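You operate a simulated robot arm through the tools that you are given. There is no shell and no other tool. Be economical: measure what you need, move in short steps, check, and stop when the job is done.

You are at the controls of a simulated two-armed robot. One attempt, no reset.

Task
Pour about 250 ml from the jug into the humidifier tank, close it and switch on.
Fine: the water ends between MIN and MAX; put the jug back; leave the knobs and the lever. Set down upright: clear jug.

The check looks at the end state, three seconds after you hand in, the way a careful person would. Anything else that was tipped, shoved, dropped, spilled or broken makes it a failure.

Robot
Two 7-joint arms with fingered hands on one trunk, on a base that drives. Base frame: it is fixed to the floor where the robot stands at the start and does not move with it; the origin is under the middle of the robot, x ahead of it, y to its left, z up. Lengths are in mm, angles in rad, forces in N, time in s.
The left shoulder is at the start at [70, 154, 1297], the right one opposite. With the tool pointing down near the work surface each hand reaches from about 100 to 820 mm from the robot's upright axis, wherever it stands, measured 20 degrees to its own side. Places, roughly: black knob [500, 200, 900]; black lever on the humidifier [600, -100, 1100]; clear tank [700, 100, 1100]; green switch [600, 0, 1000]; grey knob [500, 100, 1000]; vent knob [600, -500, 1200]. Payload 3.9 kg a hand.
The TCP of each hand is the grasp point between the finger pads, 30 mm short of the fingertips. In the tool frame z runs along the fingers and y along their closing line. The gripper opens to 104 mm. The gripper's body begins 35 mm behind the TCP. The gripper is a hand of 4 fingers: y runs from the thumb to the fingers, the wrist lies at [-17, -104, -178] in the tool frame.
Orientation is that of the tool frame in the base frame, as a unit quaternion [x, y, z, w]. With the fingers straight down and the wrist toward the robot, the tool's x, y and z point along [0, 1, 0], [1, 0, 0] and [0, 0, -1] of the base frame.

Tools
- The arms move only by the tool step_arm. It takes "left_deltas", "right_deltas" or both (then of equal length, played together; a hand with none holds still); each is a list that holds one entry, the list of rows, each a list of 6 numbers: the shift along the base's x, y, z in units of 150 mm (1.0 is 150 mm), then the turn, a rotation vector about the base's x, y, z in units of 45 degrees (1.0 is 45 degrees). In form: [[[tx, ty, tz, rx, ry, rz], ...]]. A call has 1 to 20 rows; each row is the pose to reach, as a shift and turn from the pose commanded when the call began. A call with a number of a shift or a turn outside -1 to 1 is refused whole. Each row takes 0.2 s and may step no farther than 50 mm and 0.15 rad from the row before; otherwise, the whole call is refused. A pose out of reach is approached as far as the arm can. The call stops where the force on the tool passes 40 N (or 10 N more than at its start, if that is more) or the arm is blocked; 0.2 s more then pass. In this call time passes only in rows, and 0.2 s behind the last. It gives the time, the measured TCP pose, the force on the tool (base axes), the opening and the grip force at its end, in the units of the frame above (readings bear some noise), with the torque about the TCP (base axes, N m) and any sound that the robot's microphone picked up.
- Cameras (640 x 400 px; columns grow to the right, rows downward): "scene" is now at [136.2, 20.9, 1535.3]; the picture's right is [0.23, -0.97, 0.00], its down [-0.50, -0.12, -0.86] and it looks along [0.84, 0.20, -0.51] (base axes); focal length 214 px, centre (320, 200). "left" rides on the left gripper at [-66, -90, -126] in its tool frame; the picture's right is [-0.78, -0.30, 0.56], its down [0.57, -0.70, 0.42] and it looks along [0.26, 0.65, 0.71] (tool axes); focal length 275 px, centre (320, 200). "right" rides on the right gripper at [66, -90, -126] in its tool frame; the picture's right is [-0.78, 0.30, -0.56], its down [-0.57, -0.70, 0.42] and it looks along [-0.26, 0.65, 0.71] (tool axes); focal length 275 px, centre (320, 200). There is no depth. A picture from a camera that has moved, and an enlarged one, comes with that camera's place and axes in the base frame and with its lens.
- get_image(camera): a new picture of that camera. No time passes.
- move_column(by): slides the trunk up (or, below 0, down) by that many mm; the arms and the scene camera ride with it, the base frame stays. It gives what a move gives, with no picture.
- base_move(legs): drives the robot by 1 to 6 legs, each [ahead, turn to the left] in mm and rad, along the robot's own axes; the way and the turn of a leg run together, so that a leg with both is an arc; at most 1500 mm and 3.142 rad a leg. The arms and the cameras ride along, it lands a little off, and it stops where it bumps. It gives what a move gives.
- curl_fingers(index, middle, ring, thumb_bend, thumb_turn, hand): sets how far each is bent, from 0 (flat) to 1 (curled in); at 0.3 the hand is open as for a grip, at 0.7 the pads meet at the TCP. One left out holds its place. A second passes; each finger stops where it meets its share of the squeeze, and holds until it gets a number again. It is the only way to open and close the hand. It gives what a move gives, with no picture; readings hold the bend of each and the force on the fingers (four entries, about 0 where the hand has none), thumb and palm. thumb_turn goes from beside the hand (0) to across from the fingers (1), as for a grip.
- turn_head(pan, tilt): turns the head with the scene camera to pan (to the left, within 1.501 rad either way) and tilt (down, from -0.506 to 1.204), counted from straight ahead of the robot. It gives what a move gives.
- zoom(camera, box): a new picture of the part [left, top, right, bottom] of that camera's present view, enlarged. No time passes.
- close_job(): hands the job in; it is judged then, once.

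Go step by step. Nothing tells you exact positions but the pictures and the camera data: compare them with the known pose of the tool, close in by small moves and look again before you grip or let go. The budget is 120 turns and 100 pictures, counting those below and the enlarged ones. Unless the task says otherwise, let go and move clear before handing in, and close with one line.

The tools are called after "Request:" as name(argument=value, ...) on one line, values as JSON. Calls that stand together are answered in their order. step_arm: Moves the arms, as the interface text tells. Its arguments: {"type":"object","properties":{"left_deltas":{"type":"array"},"right_deltas":{"type":"array"}},"required":[]} The other tools are called the same way: move_column (by) slides the trunk up or down; curl_fingers (index, middle, ring, thumb_bend, thumb_turn, hand) moves the fingers one by one; base_move (legs) drives the base; turn_head (pan, tilt) turns the head that bears the scene camera; get_image (camera) takes a picture; zoom (camera, box) takes an enlarged picture of a part of a camera's view; close_job () hands the job in.

At the start:

```text
time: 0.0
left_position: [499.9, 284.8, 1479.1]
left_orientation: [0.707, 0.707, 0.0, 0.0]
left_contact_force: [1.2, -0.4, -1.0]
left_ft_torque: [0.0, -0.01, 0.0]
left_grip_width: 103.8
left_grip_force: 0.1
left_shape: jaw
left_bend: [0.3, 0.3, 0.3, 0.3, 0.97]
left_finger forces: [0.1, 0.1, 0.1, 0.1, 0.0, 0.1]
right_position: [585.6, -114.6, 1412.9]
right_orientation: [0.707, 0.707, 0.0, 0.001]
right_contact_force: [0.3, -0.6, -0.5]
right_ft_torque: [0.0, 0.01, -0.01]
right_grip_width: 103.3
right_grip_force: 0.1
right_shape: jaw
right_bend: [0.3, 0.3, 0.3, 0.3, 0.97]
right_finger forces: [0.0, 0.0, 0.0, 0.0, 0.0, 0.0]
trunk travel left (down, up): [-750.0, 190.0]
robot x, y, heading: [1.4, -1.4, -0.006]
head pan, tilt: [0.236, 0.536]
```

scene: 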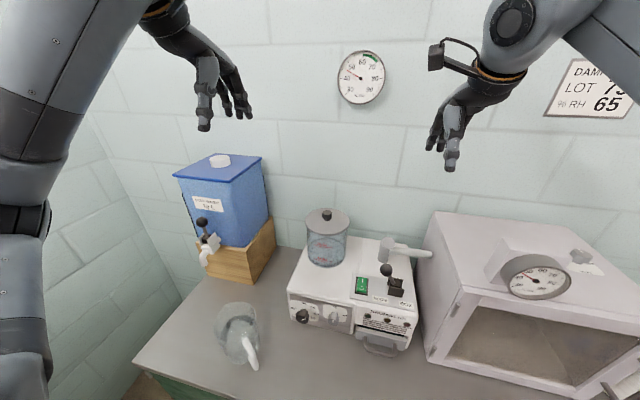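
right: 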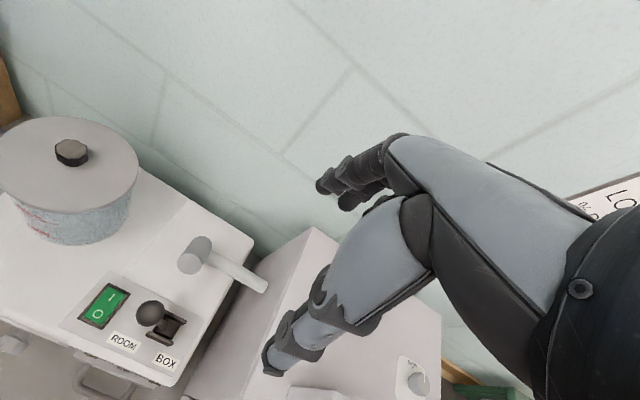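
left: 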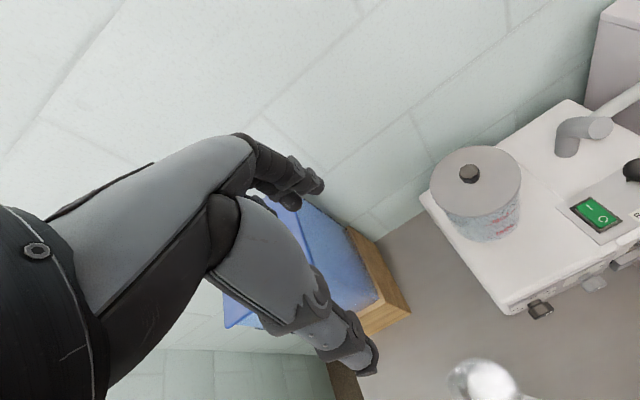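

I see a humidifier with a lidded clear tank, a clear jug to its left in front, and a blue water container with a tap. I'll look closer at each first.

Request:
zoom(camera="scene", box=[180, 270, 300, 390])

Request:
zoom(camera="scene", box=[270, 195, 440, 365])

Request:
zoom(camera="left", box=[400, 100, 640, 400])

```text
3.33 times, centred on (240, 330) of scene
camera zoom: at [136.2, 20.9, 1535.3], right [0.23, -0.97, 0.0], down [-0.5, -0.12, -0.86], along [0.84, 0.2, -0.51], focal length 715 px, centre (587, -233)
```

zoom: 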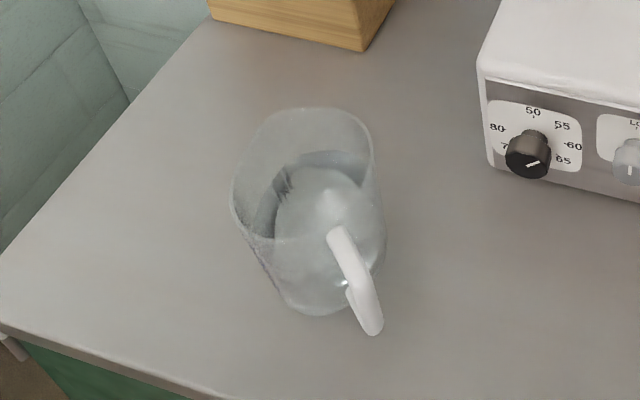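

```text
2.35 times, centred on (355, 280) of scene
camera zoom: at [136.2, 20.9, 1535.3], right [0.23, -0.97, 0.0], down [-0.5, -0.12, -0.86], along [0.84, 0.2, -0.51], focal length 505 px, centre (238, 12)
```

zoom: 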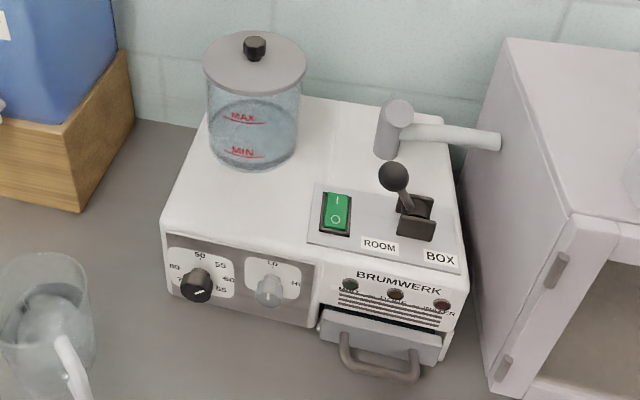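

```text
1.33 times, centred on (520, 250) of left
camera zoom: at [410.5, 219.8, 1603.7], right [-0.3, -0.78, -0.56], down [-0.7, 0.57, -0.42], along [0.65, 0.26, -0.71], focal length 367 px, centre (53, 133)
```

zoom: 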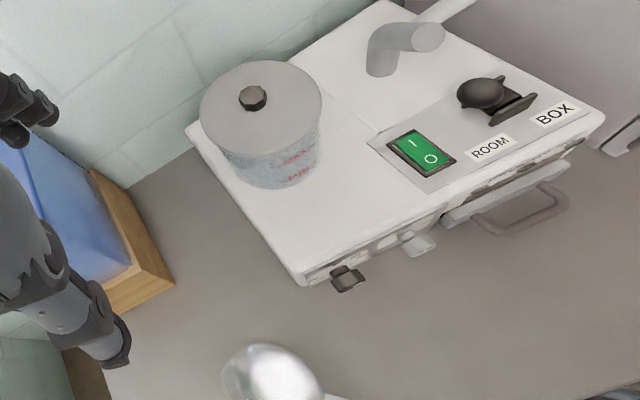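

The lid knob triangulates to about [653, 123, 1175] and the switch to about [551, 0, 1021]. I'll tilt the left hand so its camera sees the jug and handle from above.

Request:
step_arm(left_deltas=[[[-0.2, 0, 0, 0, 0.19, 0], [-0.4, 0, 0, 0, 0.38, 0], [-0.6, 0, 0, 0, 0.57, 0], [-0.7, 0, 0, 0, 0.76, 0]]])

Request:
get_image(camera="left")

Request:
get_image(camera="scene")

```text
time: 1.0
left_position: [396.4, 282.4, 1480.6]
left_orientation: [0.677, 0.674, -0.209, -0.209]
left_contact_force: [-0.1, -0.4, 0.3]
left_ft_torque: [0.04, 0.03, -0.03]
left_grip_width: 104.0
left_grip_force: 0.0
left_shape: jaw
left_bend: [0.3, 0.3, 0.3, 0.3, 0.97]
left_finger forces: [0.0, 0.0, 0.1, 0.0, 0.1, 0.0]
right_position: [584.9, -117.9, 1413.3]
right_orientation: [0.707, 0.707, 0.001, 0.0]
right_contact_force: [-0.1, 0.1, -0.4]
right_ft_torque: [-0.02, -0.01, -0.02]
right_grip_width: 103.6
right_grip_force: 0.1
right_shape: jaw
right_bend: [0.3, 0.3, 0.3, 0.3, 0.97]
right_finger forces: [0.0, 0.0, 0.0, 0.0, 0.0, 0.0]
trunk travel left (down, up): [-750.0, 190.0]
robot x, y, heading: [-0.3, 0.5, -0.002]
head pan, tilt: [0.236, 0.536]
```

```text
93 pictures are left
camera left: at [390.4, 216.9, 1634.0], right [-0.56, -0.77, -0.29], down [-0.82, 0.57, 0.04], along [0.14, 0.26, -0.95], focal length 275 px, centre (320, 200)
```

left: 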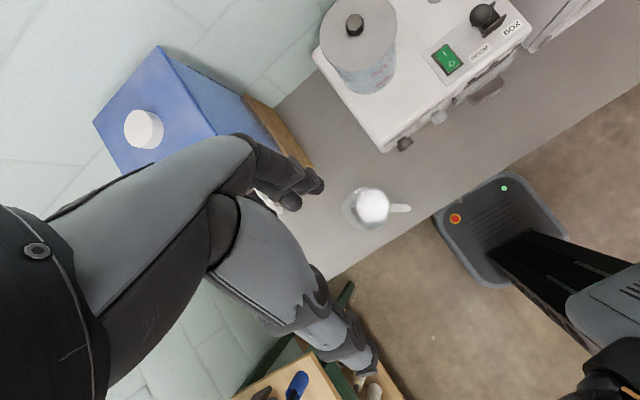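

```text
92 pictures are left
camera scene: at [135.7, 18.5, 1535.3], right [0.23, -0.97, 0.0], down [-0.5, -0.12, -0.86], along [0.84, 0.2, -0.51], focal length 214 px, centre (320, 200)
```

scene: 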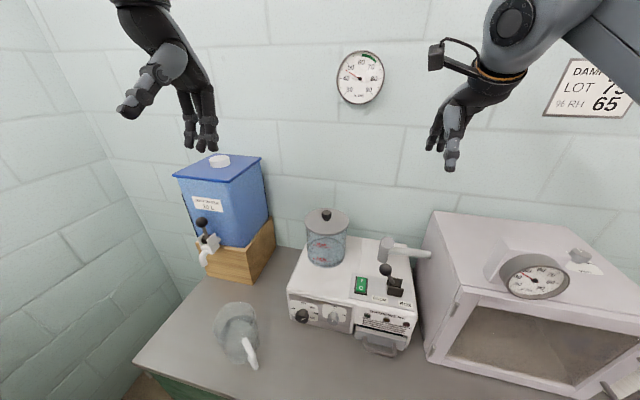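

Request:
zoom(camera="left", box=[310, 160, 430, 260])

Request:
zoom(camera="left", box=[310, 0, 430, 100])

Request:
zoom(camera="scene", box=[290, 200, 360, 280])

```text
4.00 times, centred on (370, 210) of left
camera zoom: at [390.4, 216.9, 1634.0], right [-0.56, -0.77, -0.29], down [-0.82, 0.57, 0.04], along [0.14, 0.26, -0.95], focal length 1101 px, centre (120, 160)
```

zoom: 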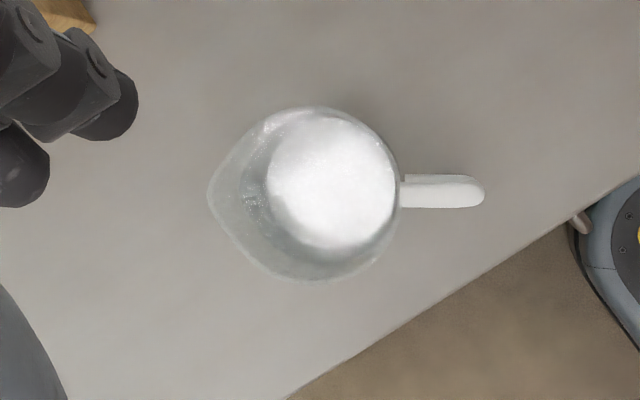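

```text
4.00 times, centred on (370, 50) of left
camera zoom: at [390.4, 216.9, 1634.0], right [-0.56, -0.77, -0.29], down [-0.82, 0.57, 0.04], along [0.14, 0.26, -0.95], focal length 1101 px, centre (120, 800)
```

zoom: 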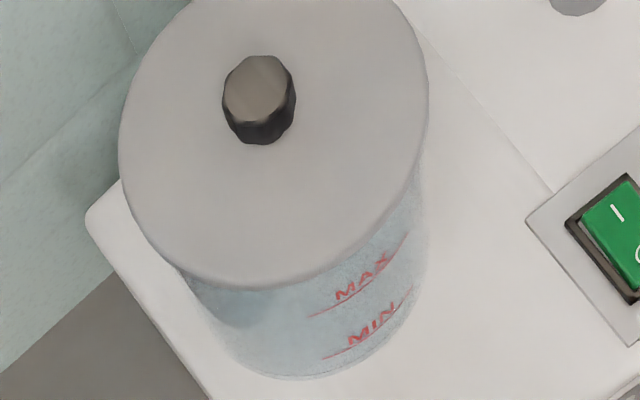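

```text
5.00 times, centred on (325, 240) of scene
camera zoom: at [135.7, 18.5, 1535.3], right [0.23, -0.97, 0.0], down [-0.5, -0.12, -0.86], along [0.84, 0.2, -0.51], focal length 1072 px, centre (295, 0)
```

zoom: 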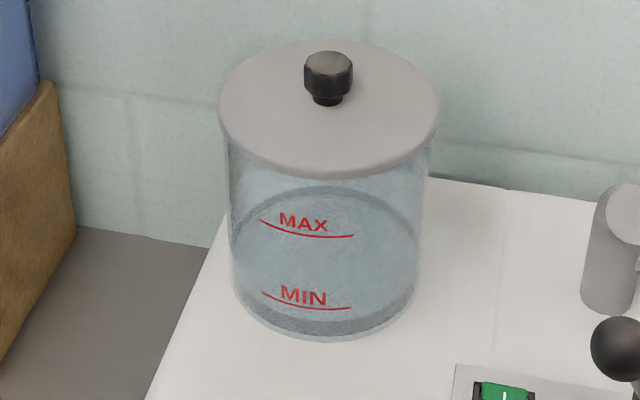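

The jug centre is near [400, 313] with its rim near z 955 and handle toward (-0.57, -0.82), so it suits the right hand. The tank looks to be just under MIN, so 250 ml should land mid-range. I'll bring the left hand over the lid first.

Request:
step_arm(left_deltas=[[[0.22, -0.13, -0.13, 0, -0.19, 0], [0.44, -0.27, -0.27, 0, -0.38, 0], [0.66, -0.41, -0.4, 0, -0.57, 0], [0.88, -0.54, -0.53, 0, -0.76, 0]]])

Request:
step_arm(left_deltas=[[[0.2, -0.12, -0.13, 0, 0, 0], [0.4, -0.24, -0.26, 0, 0, 0], [0.6, -0.36, -0.4, 0, 0, 0], [0.8, -0.48, -0.53, 0, 0, 0]]])

Request:
get_image(camera="left")

Request:
get_image(camera="scene")

```text
time: 2.0
left_position: [530.7, 205.4, 1399.4]
left_orientation: [0.707, 0.707, 0.0, 0.001]
left_contact_force: [0.0, 0.5, 0.5]
left_ft_torque: [-0.01, 0.04, 0.01]
left_grip_width: 103.6
left_grip_force: 0.0
left_shape: jaw
left_bend: [0.3, 0.3, 0.3, 0.3, 0.97]
left_finger forces: [0.0, 0.1, 0.1, 0.1, 0.0, 0.0]
right_position: [587.7, -113.8, 1411.3]
right_orientation: [0.707, 0.707, -0.001, -0.001]
right_contact_force: [0.3, 0.4, 0.4]
right_ft_torque: [-0.01, 0.02, 0.01]
right_grip_width: 103.5
right_grip_force: 0.1
right_shape: jaw
right_bend: [0.3, 0.3, 0.3, 0.3, 0.97]
right_finger forces: [0.0, 0.0, 0.0, 0.0, 0.1, 0.0]
trunk travel left (down, up): [-750.0, 190.0]
robot x, y, heading: [0.8, -1.2, 0.0]
head pan, tilt: [0.236, 0.536]
```

```text
time: 3.0
left_position: [651.6, 129.6, 1319.4]
left_orientation: [0.707, 0.707, -0.001, -0.001]
left_contact_force: [0.1, -0.4, 0.6]
left_ft_torque: [0.03, 0.02, 0.0]
left_grip_width: 103.7
left_grip_force: 0.0
left_shape: jaw
left_bend: [0.3, 0.3, 0.3, 0.3, 0.97]
left_finger forces: [0.0, 0.0, 0.0, 0.0, 0.0, 0.0]
right_position: [587.2, -117.3, 1411.7]
right_orientation: [0.707, 0.707, 0.0, -0.001]
right_contact_force: [0.5, 0.1, 0.5]
right_ft_torque: [0.01, 0.0, -0.02]
right_grip_width: 103.5
right_grip_force: 0.0
right_shape: jaw
right_bend: [0.3, 0.3, 0.3, 0.3, 0.97]
right_finger forces: [0.0, 0.0, 0.0, 0.0, 0.0, 0.0]
trunk travel left (down, up): [-750.0, 190.0]
robot x, y, heading: [-3.5, 0.4, 0.003]
head pan, tilt: [0.236, 0.536]
```

```text
88 pictures are left
camera left: at [560.7, 65.2, 1444.9], right [-0.3, -0.78, -0.56], down [-0.7, 0.57, -0.42], along [0.65, 0.27, -0.71], focal length 275 px, centre (320, 200)
```

left: 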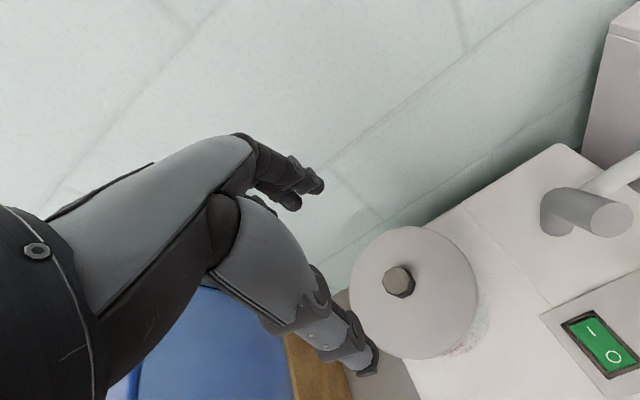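

```text
87 pictures are left
camera scene: at [138.3, 19.3, 1535.2], right [0.23, -0.97, 0.0], down [-0.5, -0.12, -0.86], along [0.84, 0.2, -0.51], focal length 214 px, centre (320, 200)
```

scene: 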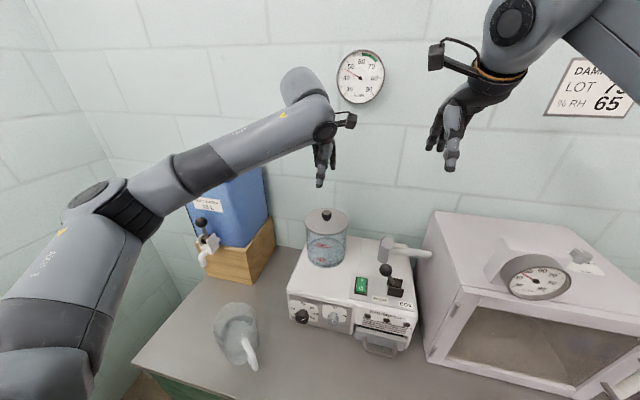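

The knob projects to about [657, 125] with its top near z 1173. I'll centre over it and lower partway.

Request:
step_arm(left_deltas=[[[0.04, -0.03, -0.2, 0, 0, 0], [0.04, -0.03, -0.4, 0, 0, 0], [0.04, -0.03, -0.6, 0, 0, 0]]])

Request:
get_image(camera="left")

Request:
zoom(camera="scene", box=[280, 140, 380, 280])

```text
time: 3.8
left_position: [653.4, 127.9, 1230.5]
left_orientation: [0.707, 0.707, 0.0, 0.001]
left_contact_force: [0.4, -0.7, -0.2]
left_ft_torque: [-0.02, 0.02, -0.01]
left_grip_width: 103.8
left_grip_force: 0.0
left_shape: jaw
left_bend: [0.3, 0.3, 0.3, 0.3, 0.97]
left_finger forces: [0.0, 0.1, 0.1, 0.1, 0.0, 0.1]
right_position: [585.7, -114.5, 1413.6]
right_orientation: [0.707, 0.707, 0.0, 0.0]
right_contact_force: [-0.4, 0.0, -0.1]
right_ft_torque: [-0.02, -0.01, -0.01]
right_grip_width: 103.6
right_grip_force: 0.1
right_shape: jaw
right_bend: [0.3, 0.3, 0.3, 0.3, 0.97]
right_finger forces: [0.0, 0.0, 0.0, 0.1, 0.0, 0.1]
trunk travel left (down, up): [-750.0, 190.0]
robot x, y, heading: [-0.6, -1.7, 0.001]
head pan, tilt: [0.236, 0.536]
```

```text
86 pictures are left
camera left: at [563.9, 63.2, 1355.2], right [-0.3, -0.78, -0.56], down [-0.7, 0.57, -0.43], along [0.65, 0.26, -0.71], focal length 275 px, centre (320, 200)
```

left: 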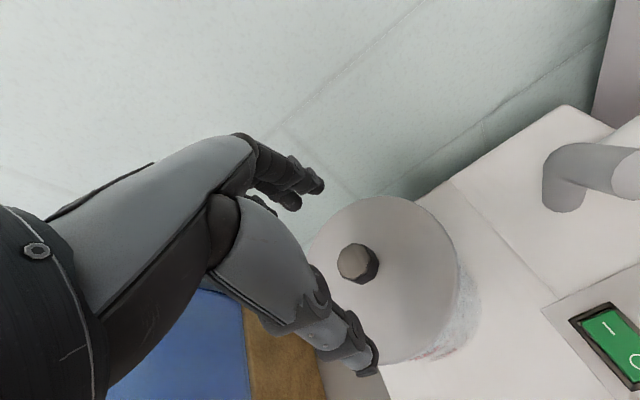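

```text
2.86 times, centred on (330, 210) of scene
camera zoom: at [136.4, 21.4, 1535.4], right [0.23, -0.97, 0.0], down [-0.5, -0.12, -0.86], along [0.84, 0.2, -0.51], focal length 613 px, centre (291, 171)
```

zoom: 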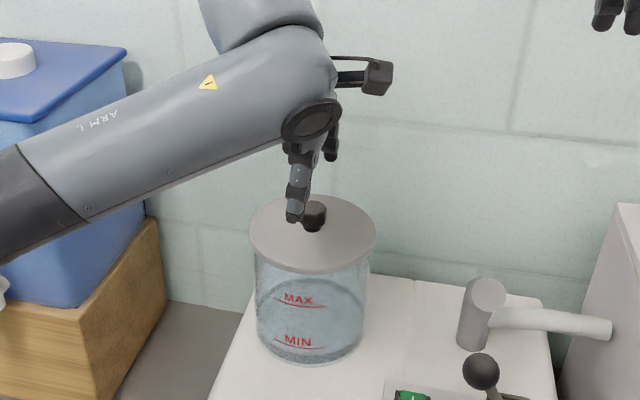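

The knob is at about [659, 123]. I'll adjust and lower to about TCP z 1190.

Request:
step_arm(left_deltas=[[[0.03, -0.02, -0.1, 0, 0, 0], [0.03, -0.02, -0.2, 0, 0, 0], [0.03, -0.02, -0.27, 0, 0, 0]]])

Request:
get_image(camera="left")

Request:
zoom(camera="scene", box=[290, 180, 370, 240])

```text
time: 4.6
left_position: [657.5, 125.0, 1189.3]
left_orientation: [0.708, 0.707, 0.0, 0.0]
left_contact_force: [1.0, -0.1, 0.6]
left_ft_torque: [-0.01, 0.0, 0.0]
left_grip_width: 103.7
left_grip_force: 0.1
left_shape: jaw
left_bend: [0.3, 0.3, 0.3, 0.3, 0.97]
left_finger forces: [0.0, 0.0, 0.1, 0.0, 0.0, 0.0]
right_position: [585.6, -113.8, 1414.0]
right_orientation: [0.707, 0.707, 0.001, 0.0]
right_contact_force: [0.0, 0.9, -0.6]
right_ft_torque: [0.02, 0.01, 0.02]
right_grip_width: 103.7
right_grip_force: 0.1
right_shape: jaw
right_bend: [0.3, 0.3, 0.3, 0.3, 0.97]
right_finger forces: [0.0, 0.1, 0.0, 0.1, 0.0, 0.0]
trunk travel left (down, up): [-750.0, 190.0]
robot x, y, heading: [-3.9, 0.0, -0.003]
head pan, tilt: [0.236, 0.536]
```

```text
84 pictures are left
camera left: at [567.5, 59.6, 1314.4], right [-0.3, -0.78, -0.56], down [-0.7, 0.57, -0.42], along [0.65, 0.26, -0.71], focal length 275 px, centre (320, 200)
```

left: 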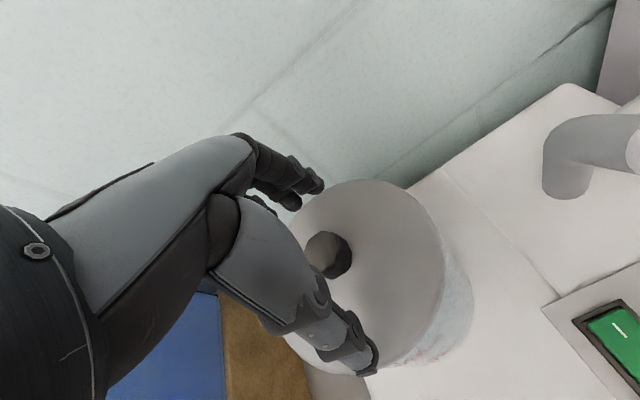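

```text
6.67 times, centred on (330, 210) of scene
camera zoom: at [135.9, 21.1, 1535.4], right [0.23, -0.97, 0.0], down [-0.5, -0.12, -0.86], along [0.84, 0.2, -0.51], focal length 1430 px, centre (253, 133)
```

zoom: 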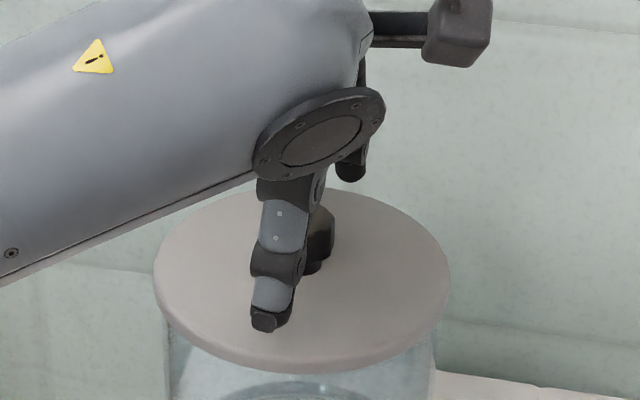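

The knob sits almost under the TCP, slightly to -y. I'll nudge and close the hand on it.

Request:
step_arm(left_deltas=[[[0.013, -0.025, 0.0, 0, 0, 0]]])

Request:
curl_fingers(hand="left", index=0.7, middle=0.7, ring=0.7, thumb_bend=0.7)

Request:
get_image(camera="left")

Request:
zoom(camera="scene", box=[290, 180, 370, 240])

```text
time: 5.0
left_position: [659.8, 120.8, 1188.8]
left_orientation: [0.707, 0.708, 0.0, 0.0]
left_contact_force: [0.5, -1.0, 0.2]
left_ft_torque: [0.01, -0.01, 0.01]
left_grip_width: 103.7
left_grip_force: 0.1
left_shape: jaw
left_bend: [0.3, 0.3, 0.3, 0.3, 0.97]
left_finger forces: [0.1, 0.0, 0.0, 0.1, 0.1, 0.0]
right_position: [587.0, -114.8, 1413.4]
right_orientation: [0.707, 0.708, 0.0, 0.0]
right_contact_force: [0.2, -0.5, -0.7]
right_ft_torque: [0.02, -0.04, 0.01]
right_grip_width: 103.3
right_grip_force: 0.0
right_shape: jaw
right_bend: [0.3, 0.3, 0.3, 0.3, 0.97]
right_finger forces: [0.1, 0.0, 0.0, 0.0, 0.0, 0.0]
trunk travel left (down, up): [-750.0, 190.0]
robot x, y, heading: [-0.5, -2.7, -0.002]
head pan, tilt: [0.236, 0.536]
```

```text
time: 6.0
left_position: [659.5, 120.4, 1189.3]
left_orientation: [0.708, 0.707, -0.001, 0.0]
left_contact_force: [-0.2, -0.3, -0.5]
left_ft_torque: [-0.02, 0.02, 0.0]
left_grip_width: 20.0
left_grip_force: 8.6
left_shape: fingers
left_bend: [0.65, 0.65, 0.7, 0.63, 0.96]
left_finger forces: [3.1, 5.5, 0.0, 0.0, 7.9, 0.0]
right_position: [586.2, -114.6, 1413.1]
right_orientation: [0.707, 0.707, 0.0, 0.0]
right_contact_force: [0.4, 0.1, 0.1]
right_ft_torque: [-0.02, 0.02, 0.02]
right_grip_width: 103.7
right_grip_force: 0.0
right_shape: jaw
right_bend: [0.3, 0.3, 0.3, 0.3, 0.97]
right_finger forces: [0.0, 0.0, 0.1, 0.1, 0.1, 0.1]
trunk travel left (down, up): [-750.0, 190.0]
robot x, y, heading: [-1.9, -0.3, -0.002]
head pan, tilt: [0.236, 0.536]
heard: snap
```

```text
82 pictures are left
camera left: at [569.8, 55.4, 1314.3], right [-0.3, -0.78, -0.56], down [-0.7, 0.57, -0.42], along [0.65, 0.26, -0.71], focal length 275 px, centre (320, 200)
```

left: 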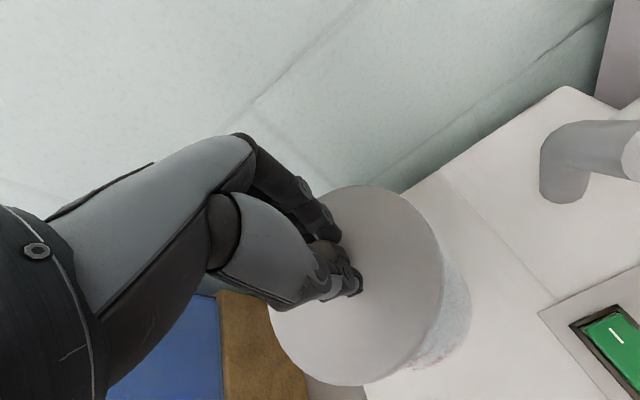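

```text
6.67 times, centred on (330, 210) of scene
camera zoom: at [136.4, 20.9, 1535.3], right [0.23, -0.97, 0.0], down [-0.5, -0.12, -0.86], along [0.84, 0.2, -0.51], focal length 1430 px, centre (253, 133)
```

zoom: 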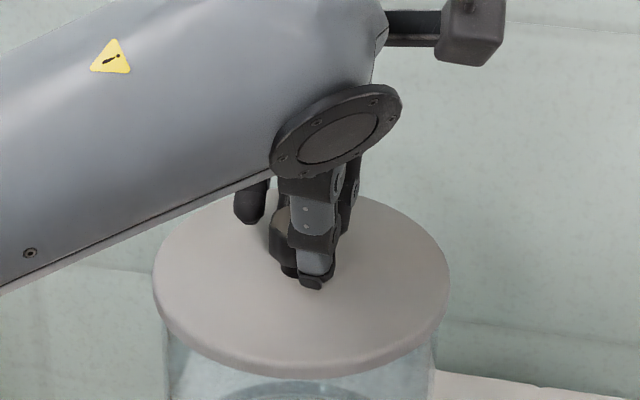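

The hand holds the knob (width 20, thumb 8 N). I'll lift gently and check; a "snap" was heard, possibly the grip itself.

Request:
step_arm(left_deltas=[[[0, 0, 0.05, 0, 0, 0], [0, 0, 0.1, 0, 0, 0], [0, 0, 0.15, 0, 0, 0], [0, 0, 0.2, 0, 0, 0]]])

Request:
zoom(camera="scene", box=[280, 170, 380, 280])

```text
time: 7.0
left_position: [660.3, 119.6, 1219.6]
left_orientation: [0.707, 0.707, 0.0, 0.0]
left_contact_force: [0.2, 0.0, -1.2]
left_ft_torque: [-0.05, 0.0, 0.0]
left_grip_width: 20.0
left_grip_force: 8.6
left_shape: fingers
left_bend: [0.65, 0.65, 0.7, 0.63, 0.96]
left_finger forces: [3.1, 5.2, 0.0, 0.1, 7.9, 0.0]
right_position: [586.4, -115.9, 1413.3]
right_orientation: [0.707, 0.707, 0.0, 0.0]
right_contact_force: [0.0, 0.4, -0.5]
right_ft_torque: [-0.02, 0.02, 0.03]
right_grip_width: 103.4
right_grip_force: 0.1
right_shape: jaw
right_bend: [0.3, 0.3, 0.3, 0.3, 0.97]
right_finger forces: [0.0, 0.0, 0.0, 0.0, 0.0, 0.0]
trunk travel left (down, up): [-750.0, 190.0]
robot x, y, heading: [1.7, -1.1, 0.002]
head pan, tilt: [0.236, 0.536]
```

```text
3.64 times, centred on (330, 225) of scene
camera zoom: at [136.3, 20.7, 1535.3], right [0.23, -0.97, 0.0], down [-0.5, -0.12, -0.86], along [0.84, 0.2, -0.51], focal length 780 px, centre (284, 109)
```

zoom: 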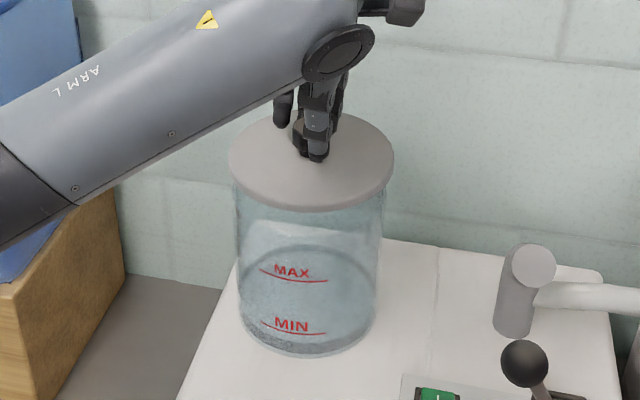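

The lid came off cleanly and the tank stayed. I'll carry the lid up and to the left, clear of the work.

Request:
step_arm(left_deltas=[[[0, 0, 0.25, 0, 0, 0], [0, 0, 0.5, 0, 0, 0], [-0.1, 0.1, 0.75, 0, 0, 0], [-0.25, 0.25, 0.95, 0, 0, 0], [-0.45, 0.45, 0.95, 0, 0, 0]]])

Request:
step_arm(left_deltas=[[[-0.1, 0.15, 0.15, 0, 0, 0], [-0.2, 0.3, 0.3, 0, 0, 0], [-0.3, 0.45, 0.5, 0, 0, 0], [-0.4, 0.65, 0.7, 0, 0, 0]]])

Request:
get_image(camera="scene")

```text
time: 8.2
left_position: [591.2, 191.9, 1361.9]
left_orientation: [0.707, 0.707, 0.0, 0.001]
left_contact_force: [0.0, 0.7, -1.5]
left_ft_torque: [-0.04, -0.01, 0.0]
left_grip_width: 19.9
left_grip_force: 8.0
left_shape: fingers
left_bend: [0.65, 0.65, 0.7, 0.63, 0.96]
left_finger forces: [3.2, 5.3, 0.1, 0.0, 7.8, 0.0]
right_position: [584.4, -112.0, 1413.8]
right_orientation: [0.706, 0.708, 0.0, 0.0]
right_contact_force: [0.4, 0.9, -0.2]
right_ft_torque: [0.01, -0.01, 0.01]
right_grip_width: 103.7
right_grip_force: 0.0
right_shape: jaw
right_bend: [0.3, 0.3, 0.3, 0.3, 0.97]
right_finger forces: [0.0, 0.1, 0.1, 0.1, 0.0, 0.0]
trunk travel left (down, up): [-750.0, 190.0]
robot x, y, heading: [3.2, 1.2, 0.001]
head pan, tilt: [0.236, 0.536]
```

```text
time: 9.2
left_position: [529.9, 287.9, 1467.6]
left_orientation: [0.707, 0.707, 0.001, 0.0]
left_contact_force: [-0.4, 0.8, -0.3]
left_ft_torque: [0.02, 0.01, -0.01]
left_grip_width: 19.5
left_grip_force: 8.1
left_shape: fingers
left_bend: [0.66, 0.65, 0.7, 0.63, 0.96]
left_finger forces: [3.3, 5.1, 0.0, 0.0, 7.6, 0.0]
right_position: [584.3, -113.2, 1412.8]
right_orientation: [0.707, 0.708, 0.0, 0.0]
right_contact_force: [0.5, 0.4, 0.3]
right_ft_torque: [0.0, -0.01, 0.02]
right_grip_width: 103.9
right_grip_force: 0.0
right_shape: jaw
right_bend: [0.3, 0.3, 0.3, 0.3, 0.97]
right_finger forces: [0.0, 0.1, 0.0, 0.0, 0.0, 0.0]
trunk travel left (down, up): [-750.0, 190.0]
robot x, y, heading: [-2.8, -3.2, -0.003]
head pan, tilt: [0.236, 0.536]
```

```text
79 pictures are left
camera scene: at [134.5, 21.7, 1535.5], right [0.23, -0.97, 0.0], down [-0.5, -0.12, -0.86], along [0.84, 0.2, -0.51], focal length 214 px, centre (320, 200)
```

scene: 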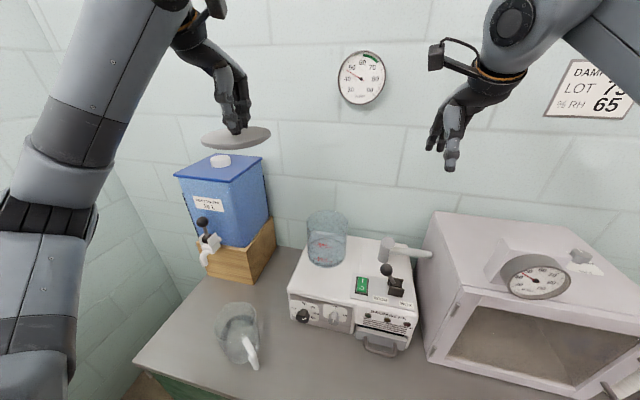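

Lid held, tank open. I'll back the base 200 mm so the right arm has room to take the jug handle horizontally.

Request:
base_move(legs=[[-200, 0]])

Request:
turn_head(pan=0.4, tilt=0.75)

Request:
get_image(camera="scene")

```text
time: 10.8
left_position: [336.5, 285.5, 1465.3]
left_orientation: [0.707, 0.707, 0.0, -0.001]
left_contact_force: [0.5, -1.0, -1.7]
left_ft_torque: [0.0, 0.04, 0.01]
left_grip_width: 19.9
left_grip_force: 7.6
left_shape: fingers
left_bend: [0.66, 0.65, 0.7, 0.63, 0.96]
left_finger forces: [3.3, 5.3, 0.0, 0.0, 7.7, 0.1]
right_position: [390.9, -115.0, 1412.0]
right_orientation: [0.707, 0.707, -0.002, -0.002]
right_contact_force: [-0.3, 0.2, -0.9]
right_ft_torque: [0.03, 0.04, 0.0]
right_grip_width: 103.8
right_grip_force: 0.1
right_shape: jaw
right_bend: [0.3, 0.3, 0.3, 0.3, 0.97]
right_finger forces: [0.0, 0.0, 0.1, 0.0, 0.0, 0.0]
trunk travel left (down, up): [-750.0, 190.0]
robot x, y, heading: [-195.5, -1.3, -0.004]
head pan, tilt: [0.236, 0.536]
```

```text
time: 11.5
left_position: [332.3, 286.6, 1466.5]
left_orientation: [0.707, 0.708, 0.0, -0.001]
left_contact_force: [-0.1, 0.1, -0.2]
left_ft_torque: [0.02, 0.01, 0.0]
left_grip_width: 19.7
left_grip_force: 8.0
left_shape: fingers
left_bend: [0.66, 0.65, 0.7, 0.63, 0.96]
left_finger forces: [3.3, 5.2, 0.0, 0.1, 7.7, 0.1]
right_position: [386.5, -115.0, 1412.0]
right_orientation: [0.707, 0.707, 0.0, 0.0]
right_contact_force: [0.0, 1.1, 0.1]
right_ft_torque: [-0.01, -0.02, 0.01]
right_grip_width: 103.6
right_grip_force: 0.1
right_shape: jaw
right_bend: [0.3, 0.3, 0.3, 0.3, 0.97]
right_finger forces: [0.0, 0.0, 0.0, 0.1, 0.0, 0.0]
trunk travel left (down, up): [-750.0, 190.0]
robot x, y, heading: [-202.6, 0.5, -0.0]
head pan, tilt: [0.4, 0.75]
```

```text
78 pictures are left
camera scene: at [-74.4, 32.0, 1516.7], right [0.39, -0.92, 0.0], down [-0.63, -0.26, -0.73], along [0.67, 0.28, -0.68], focal length 214 px, centre (320, 200)
```

scene: 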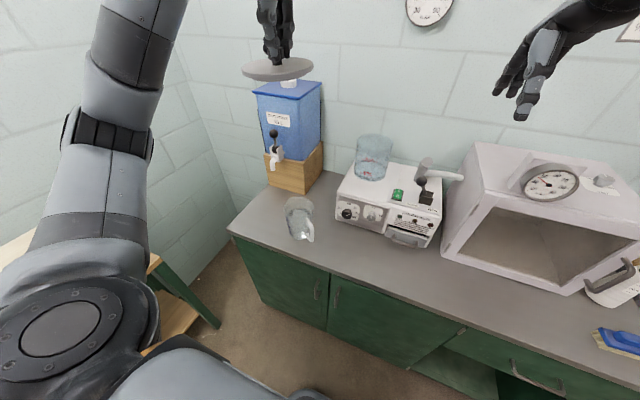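

Request:
zoom(camera="scene", box=[260, 180, 350, 250])

```text
5.71 times, centred on (305, 215) of scene
camera zoom: at [-74.4, 32.0, 1516.7], right [0.39, -0.92, 0.0], down [-0.63, -0.26, -0.73], along [0.67, 0.28, -0.68], focal length 1226 px, centre (406, 114)
```

zoom: 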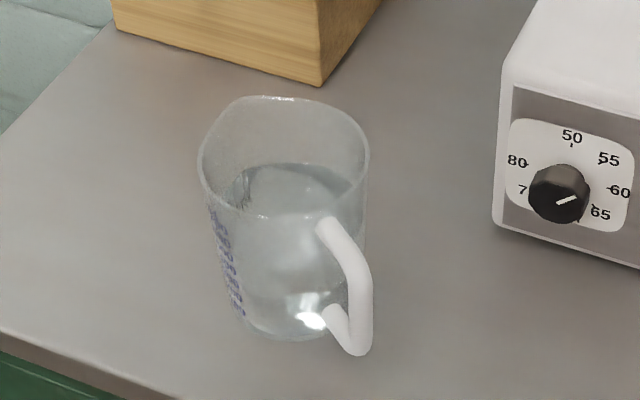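

Handle bar is around [350, 241], z 868–952; table edge x≈280, table z≈855. I'll bring the right hand round, index up, fingers toward the jug pitched 20° down, to a pre-grasp well short of the handle.

Request:
step_arm(right_deltas=[[[-0.08, 0.13, -0.2, 0.1505, -0.047, -0.067], [-0.16, 0.26, -0.4, 0.301, -0.094, -0.135], [-0.24, 0.4, -0.6, 0.4515, -0.142, -0.202], [-0.32, 0.53, -0.8, 0.602, -0.189, -0.27], [-0.4, 0.66, -1.0, 0.7525, -0.236, -0.337]]])

Request:
step_arm(right_deltas=[[[-0.056, 0.13, -0.2, 0.1505, -0.047, -0.067], [-0.112, 0.26, -0.4, 0.301, -0.094, -0.135], [-0.168, 0.4, -0.6, 0.4515, -0.142, -0.202], [-0.224, 0.53, -0.8, 0.602, -0.189, -0.27], [-0.28, 0.66, -1.0, 0.7525, -0.236, -0.337]]])

Request:
get_image(camera="scene")

Request:
get_image(camera="right")

```text
time: 12.7
left_position: [332.7, 287.0, 1466.1]
left_orientation: [0.707, 0.707, 0.0, 0.0]
left_contact_force: [-0.5, 0.5, -0.8]
left_ft_torque: [0.02, 0.04, 0.0]
left_grip_width: 20.4
left_grip_force: 7.4
left_shape: fingers
left_bend: [0.66, 0.65, 0.7, 0.63, 0.96]
left_finger forces: [3.1, 5.3, 0.1, 0.1, 7.6, 0.0]
right_position: [327.1, -16.5, 1262.7]
right_orientation: [0.759, 0.575, 0.27, -0.142]
right_contact_force: [0.5, -0.3, -0.2]
right_ft_torque: [0.04, 0.01, 0.03]
right_grip_width: 103.6
right_grip_force: 0.0
right_shape: jaw
right_bend: [0.3, 0.3, 0.3, 0.3, 0.97]
right_finger forces: [0.0, 0.0, 0.1, 0.0, 0.0, 0.0]
trunk travel left (down, up): [-750.0, 190.0]
robot x, y, heading: [-199.8, -5.7, 0.002]
head pan, tilt: [0.4, 0.75]
```

```text
time: 13.9
left_position: [332.6, 296.6, 1464.7]
left_orientation: [0.707, 0.707, -0.002, 0.002]
left_contact_force: [0.1, 1.0, -1.4]
left_ft_torque: [-0.08, 0.01, 0.0]
left_grip_width: 19.7
left_grip_force: 7.9
left_shape: fingers
left_bend: [0.66, 0.65, 0.7, 0.63, 0.96]
left_finger forces: [3.1, 5.2, 0.0, 0.0, 7.6, 0.0]
right_position: [284.2, 90.1, 1112.1]
right_orientation: [0.725, 0.383, 0.507, -0.264]
right_contact_force: [-0.7, 1.8, -0.9]
right_ft_torque: [0.01, -0.05, -0.03]
right_grip_width: 103.8
right_grip_force: 0.1
right_shape: jaw
right_bend: [0.3, 0.3, 0.3, 0.3, 0.97]
right_finger forces: [0.0, 0.0, 0.1, 0.0, 0.0, 0.1]
trunk travel left (down, up): [-750.0, 190.0]
robot x, y, heading: [-200.2, -1.4, -0.001]
head pan, tilt: [0.4, 0.75]
```

```text
76 pictures are left
camera scene: at [-75.2, 41.2, 1516.5], right [0.39, -0.92, 0.01], down [-0.63, -0.27, -0.73], along [0.67, 0.28, -0.68], focal length 214 px, centre (320, 200)
```

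scene: 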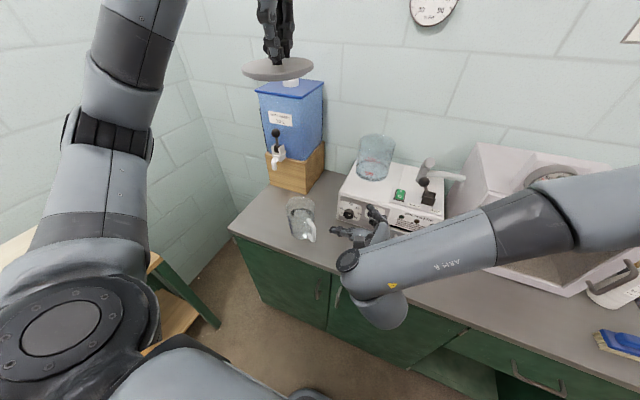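

```text
75 pictures are left
camera right: at [154.7, 62.8, 1217.6], right [-0.2, -0.82, -0.53], down [-0.46, 0.56, -0.69], along [0.86, 0.11, -0.49], focal length 275 px, centre (320, 200)
```

right: 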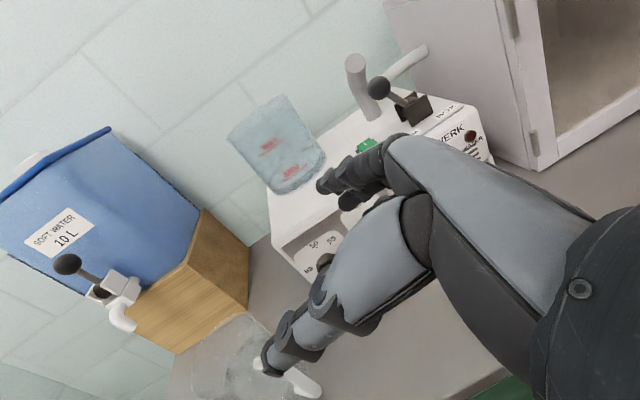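

The hand is oriented correctly. I'll lower to pre-grasp height.

Request:
step_arm(right_deltas=[[[0, 0.1, -0.25, 0, 0, 0], [0, 0.2, -0.5, 0, 0, 0], [0, 0.3, -0.75, 0, 0, 0], [0, 0.4, -1.0, 0, 0, 0]]])

Request:
get_image(camera="right")

Request:
zoom(camera="scene", box=[260, 170, 400, 290])

```text
time: 14.9
left_position: [334.0, 286.1, 1465.8]
left_orientation: [0.707, 0.707, 0.0, -0.001]
left_contact_force: [0.3, 0.5, -1.1]
left_ft_torque: [-0.02, -0.02, 0.0]
left_grip_width: 19.5
left_grip_force: 7.7
left_shape: fingers
left_bend: [0.66, 0.65, 0.7, 0.63, 0.96]
left_finger forces: [3.1, 5.2, 0.0, 0.0, 7.5, 0.0]
right_position: [284.9, 143.3, 963.1]
right_orientation: [0.726, 0.38, 0.508, -0.266]
right_contact_force: [0.6, -0.3, 1.0]
right_ft_torque: [0.03, 0.03, -0.02]
right_grip_width: 103.8
right_grip_force: 0.0
right_shape: jaw
right_bend: [0.3, 0.3, 0.3, 0.3, 0.97]
right_finger forces: [0.0, 0.0, 0.0, 0.1, 0.1, 0.1]
trunk travel left (down, up): [-750.0, 190.0]
robot x, y, heading: [-201.5, -2.1, -0.001]
head pan, tilt: [0.4, 0.75]
```

```text
74 pictures are left
camera right: at [156.2, 115.6, 1068.2], right [-0.21, -0.82, -0.54], down [-0.46, 0.57, -0.68], along [0.86, 0.11, -0.49], focal length 275 px, centre (320, 200)
```

right: 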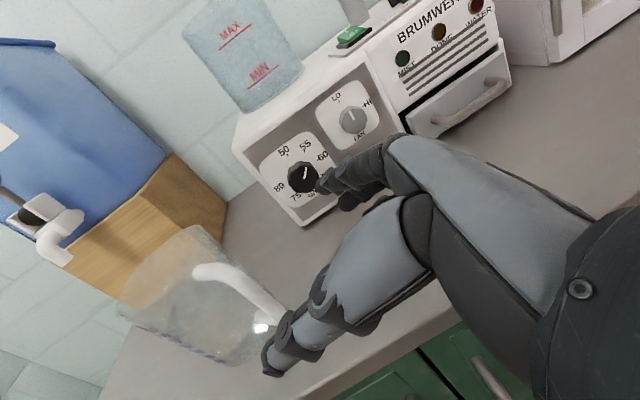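

```text
3.33 times, centred on (330, 230) of scene
camera zoom: at [-74.1, 32.3, 1516.7], right [0.39, -0.92, 0.0], down [-0.63, -0.27, -0.73], along [0.67, 0.28, -0.68], focal length 715 px, centre (287, 100)
```

zoom: 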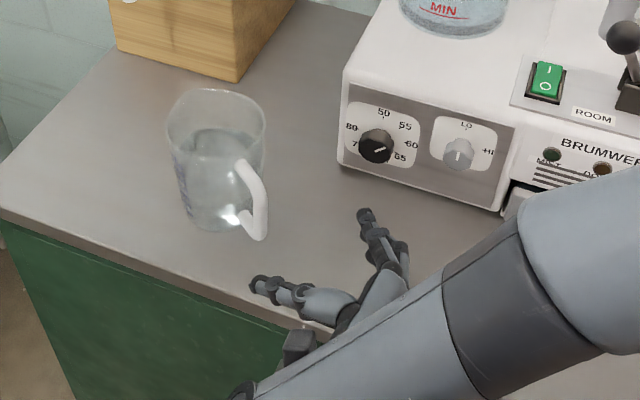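

Handle matches the estimate. I'll approach along the finger direction about 60% of the way.

Request:
step_arm(right_deltas=[[[0.13, 0.19, -0.08, 0, 0, 0], [0.26, 0.39, -0.16, 0, 0, 0]]])

Request:
get_image(camera="right")

Request:
zoom(camera="scene", box=[270, 180, 350, 250])

```text
time: 15.5
left_position: [333.1, 288.4, 1464.7]
left_orientation: [0.707, 0.707, -0.001, -0.001]
left_contact_force: [-0.1, 0.7, -1.2]
left_ft_torque: [-0.06, -0.03, -0.02]
left_grip_width: 19.6
left_grip_force: 7.8
left_shape: fingers
left_bend: [0.66, 0.65, 0.7, 0.63, 0.96]
left_finger forces: [3.1, 5.2, 0.1, 0.0, 7.5, 0.0]
right_position: [324.4, 201.5, 937.8]
right_orientation: [0.726, 0.38, 0.508, -0.266]
right_contact_force: [-0.3, 0.0, 0.5]
right_ft_torque: [-0.01, 0.0, -0.03]
right_grip_width: 104.0
right_grip_force: 0.1
right_shape: jaw
right_bend: [0.3, 0.3, 0.3, 0.3, 0.97]
right_finger forces: [0.0, 0.0, 0.1, 0.0, 0.0, 0.1]
trunk travel left (down, up): [-750.0, 190.0]
robot x, y, heading: [-199.8, -2.8, 0.004]
head pan, tilt: [0.4, 0.75]
```

```text
72 pictures are left
camera right: at [195.5, 174.9, 1043.3], right [-0.21, -0.82, -0.54], down [-0.46, 0.57, -0.68], along [0.86, 0.11, -0.49], focal length 275 px, centre (320, 200)
```

right: 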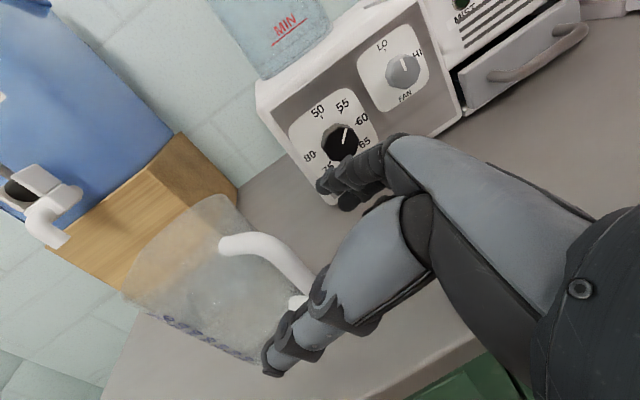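

```text
5.71 times, centred on (310, 215) of scene
camera zoom: at [-73.9, 33.8, 1516.6], right [0.39, -0.92, 0.0], down [-0.63, -0.27, -0.73], along [0.67, 0.28, -0.68], focal length 1226 px, centre (377, 114)
```

zoom: 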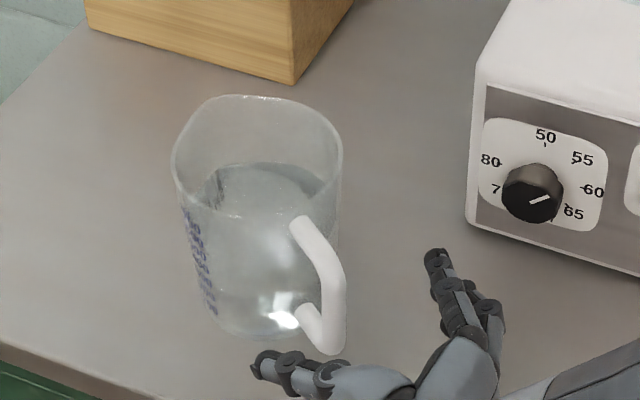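

Fingers straddle the bar symmetrically. I'll go the remaining 48 mm and check before gripping.

Request:
step_arm(right_deltas=[[[0.06, 0.09, -0.035, 0, 0, 0], [0.12, 0.18, -0.07, 0, 0, 0], [0.17, 0.26, -0.1, 0, 0, 0]]])

Request:
get_image(camera="right")

Request:
zoom(camera="scene", box=[270, 180, 350, 250])

```text
time: 16.3
left_position: [333.6, 285.9, 1465.9]
left_orientation: [0.707, 0.707, 0.0, 0.001]
left_contact_force: [0.4, 0.1, -1.2]
left_ft_torque: [0.02, 0.01, -0.02]
left_grip_width: 19.5
left_grip_force: 8.1
left_shape: fingers
left_bend: [0.66, 0.65, 0.7, 0.63, 0.96]
left_finger forces: [3.2, 5.2, 0.0, 0.0, 7.5, 0.0]
right_position: [352.0, 237.2, 925.8]
right_orientation: [0.727, 0.377, 0.51, -0.264]
right_contact_force: [1.0, 0.2, -0.2]
right_ft_torque: [0.0, 0.0, 0.01]
right_grip_width: 103.8
right_grip_force: 0.0
right_shape: jaw
right_bend: [0.3, 0.3, 0.3, 0.3, 0.97]
right_finger forces: [0.0, 0.1, 0.1, 0.1, 0.0, 0.0]
trunk travel left (down, up): [-750.0, 190.0]
robot x, y, heading: [-198.1, -3.4, 0.001]
head pan, tilt: [0.4, 0.75]
```

```text
70 pictures are left
camera right: at [223.1, 211.4, 1030.3], right [-0.21, -0.81, -0.54], down [-0.46, 0.57, -0.68], along [0.86, 0.1, -0.49], focal length 275 px, centre (320, 200)
```

right: 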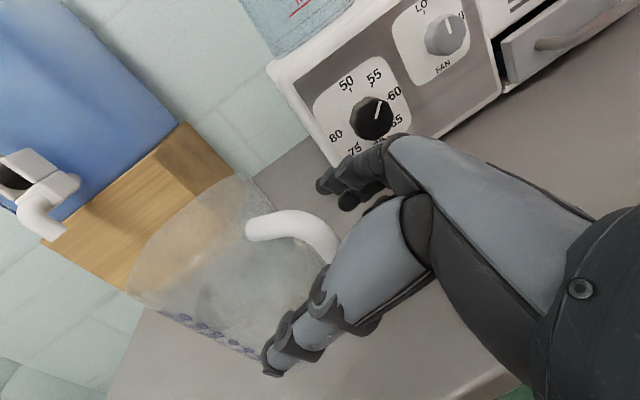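

```text
5.71 times, centred on (310, 215) of scene
camera zoom: at [-74.9, 32.3, 1516.7], right [0.39, -0.92, 0.0], down [-0.63, -0.27, -0.73], along [0.67, 0.28, -0.68], focal length 1226 px, centre (377, 114)
```

zoom: 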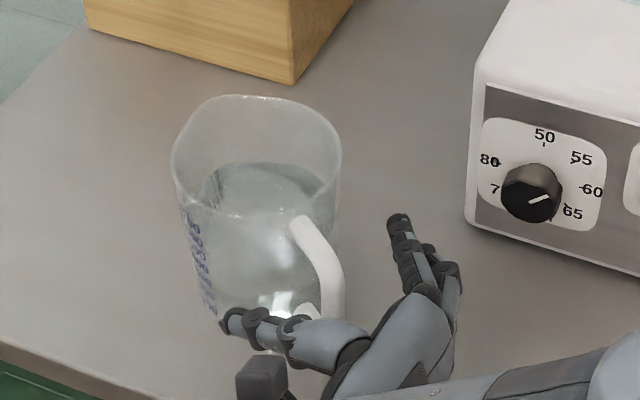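

The bar is centred between thumb and fingers. Closing the right hand.

Request:
curl_fingers(hand="right", index=0.8, middle=0.8, ring=0.8, thumb_bend=0.8)

Request:
zoom(camera="scene", box=[270, 180, 350, 250])

Request:
get_image(camera="right")

```text
time: 17.3
left_position: [333.3, 287.9, 1465.7]
left_orientation: [0.707, 0.707, -0.001, 0.0]
left_contact_force: [-0.3, 0.0, -1.1]
left_ft_torque: [0.01, -0.01, -0.01]
left_grip_width: 19.8
left_grip_force: 7.2
left_shape: fingers
left_bend: [0.66, 0.65, 0.7, 0.63, 0.96]
left_finger forces: [3.1, 5.2, 0.0, 0.0, 7.5, 0.1]
right_position: [351.1, 237.9, 923.1]
right_orientation: [0.727, 0.379, 0.509, -0.264]
right_contact_force: [0.8, 2.6, 0.6]
right_ft_torque: [0.18, -0.39, 0.11]
right_grip_width: 0.0
right_grip_force: 19.6
right_shape: fingers
right_bend: [0.74, 0.78, 0.73, 0.74, 0.97]
right_finger forces: [0.0, 7.5, 8.0, 0.0, 23.5, 0.0]
trunk travel left (down, up): [-750.0, 190.0]
robot x, y, heading: [-194.9, -0.1, 0.001]
head pan, tilt: [0.4, 0.75]
```

```text
5.71 times, centred on (310, 215) of scene
camera zoom: at [-74.9, 32.8, 1516.7], right [0.39, -0.92, 0.0], down [-0.63, -0.27, -0.73], along [0.67, 0.28, -0.68], focal length 1226 px, centre (377, 114)
```

zoom: 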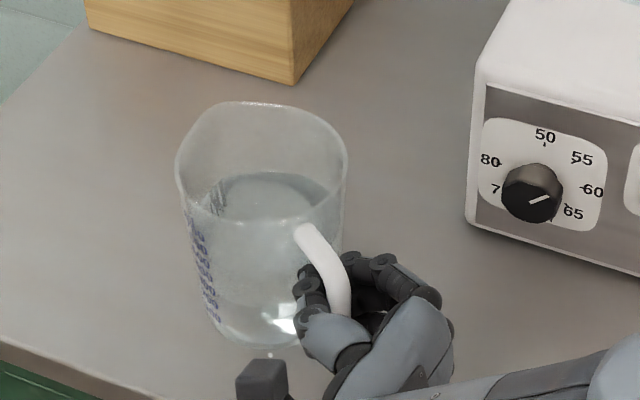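

```text
67 pictures are left
camera right: at [222.0, 211.4, 1028.7], right [-0.21, -0.82, -0.54], down [-0.46, 0.57, -0.68], along [0.86, 0.1, -0.49], focal length 275 px, centre (320, 200)
```

right: 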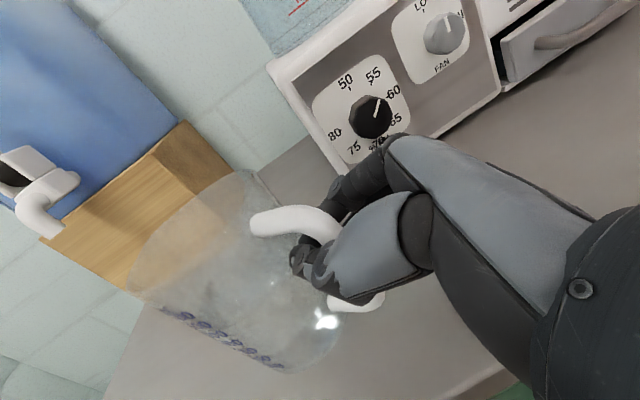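

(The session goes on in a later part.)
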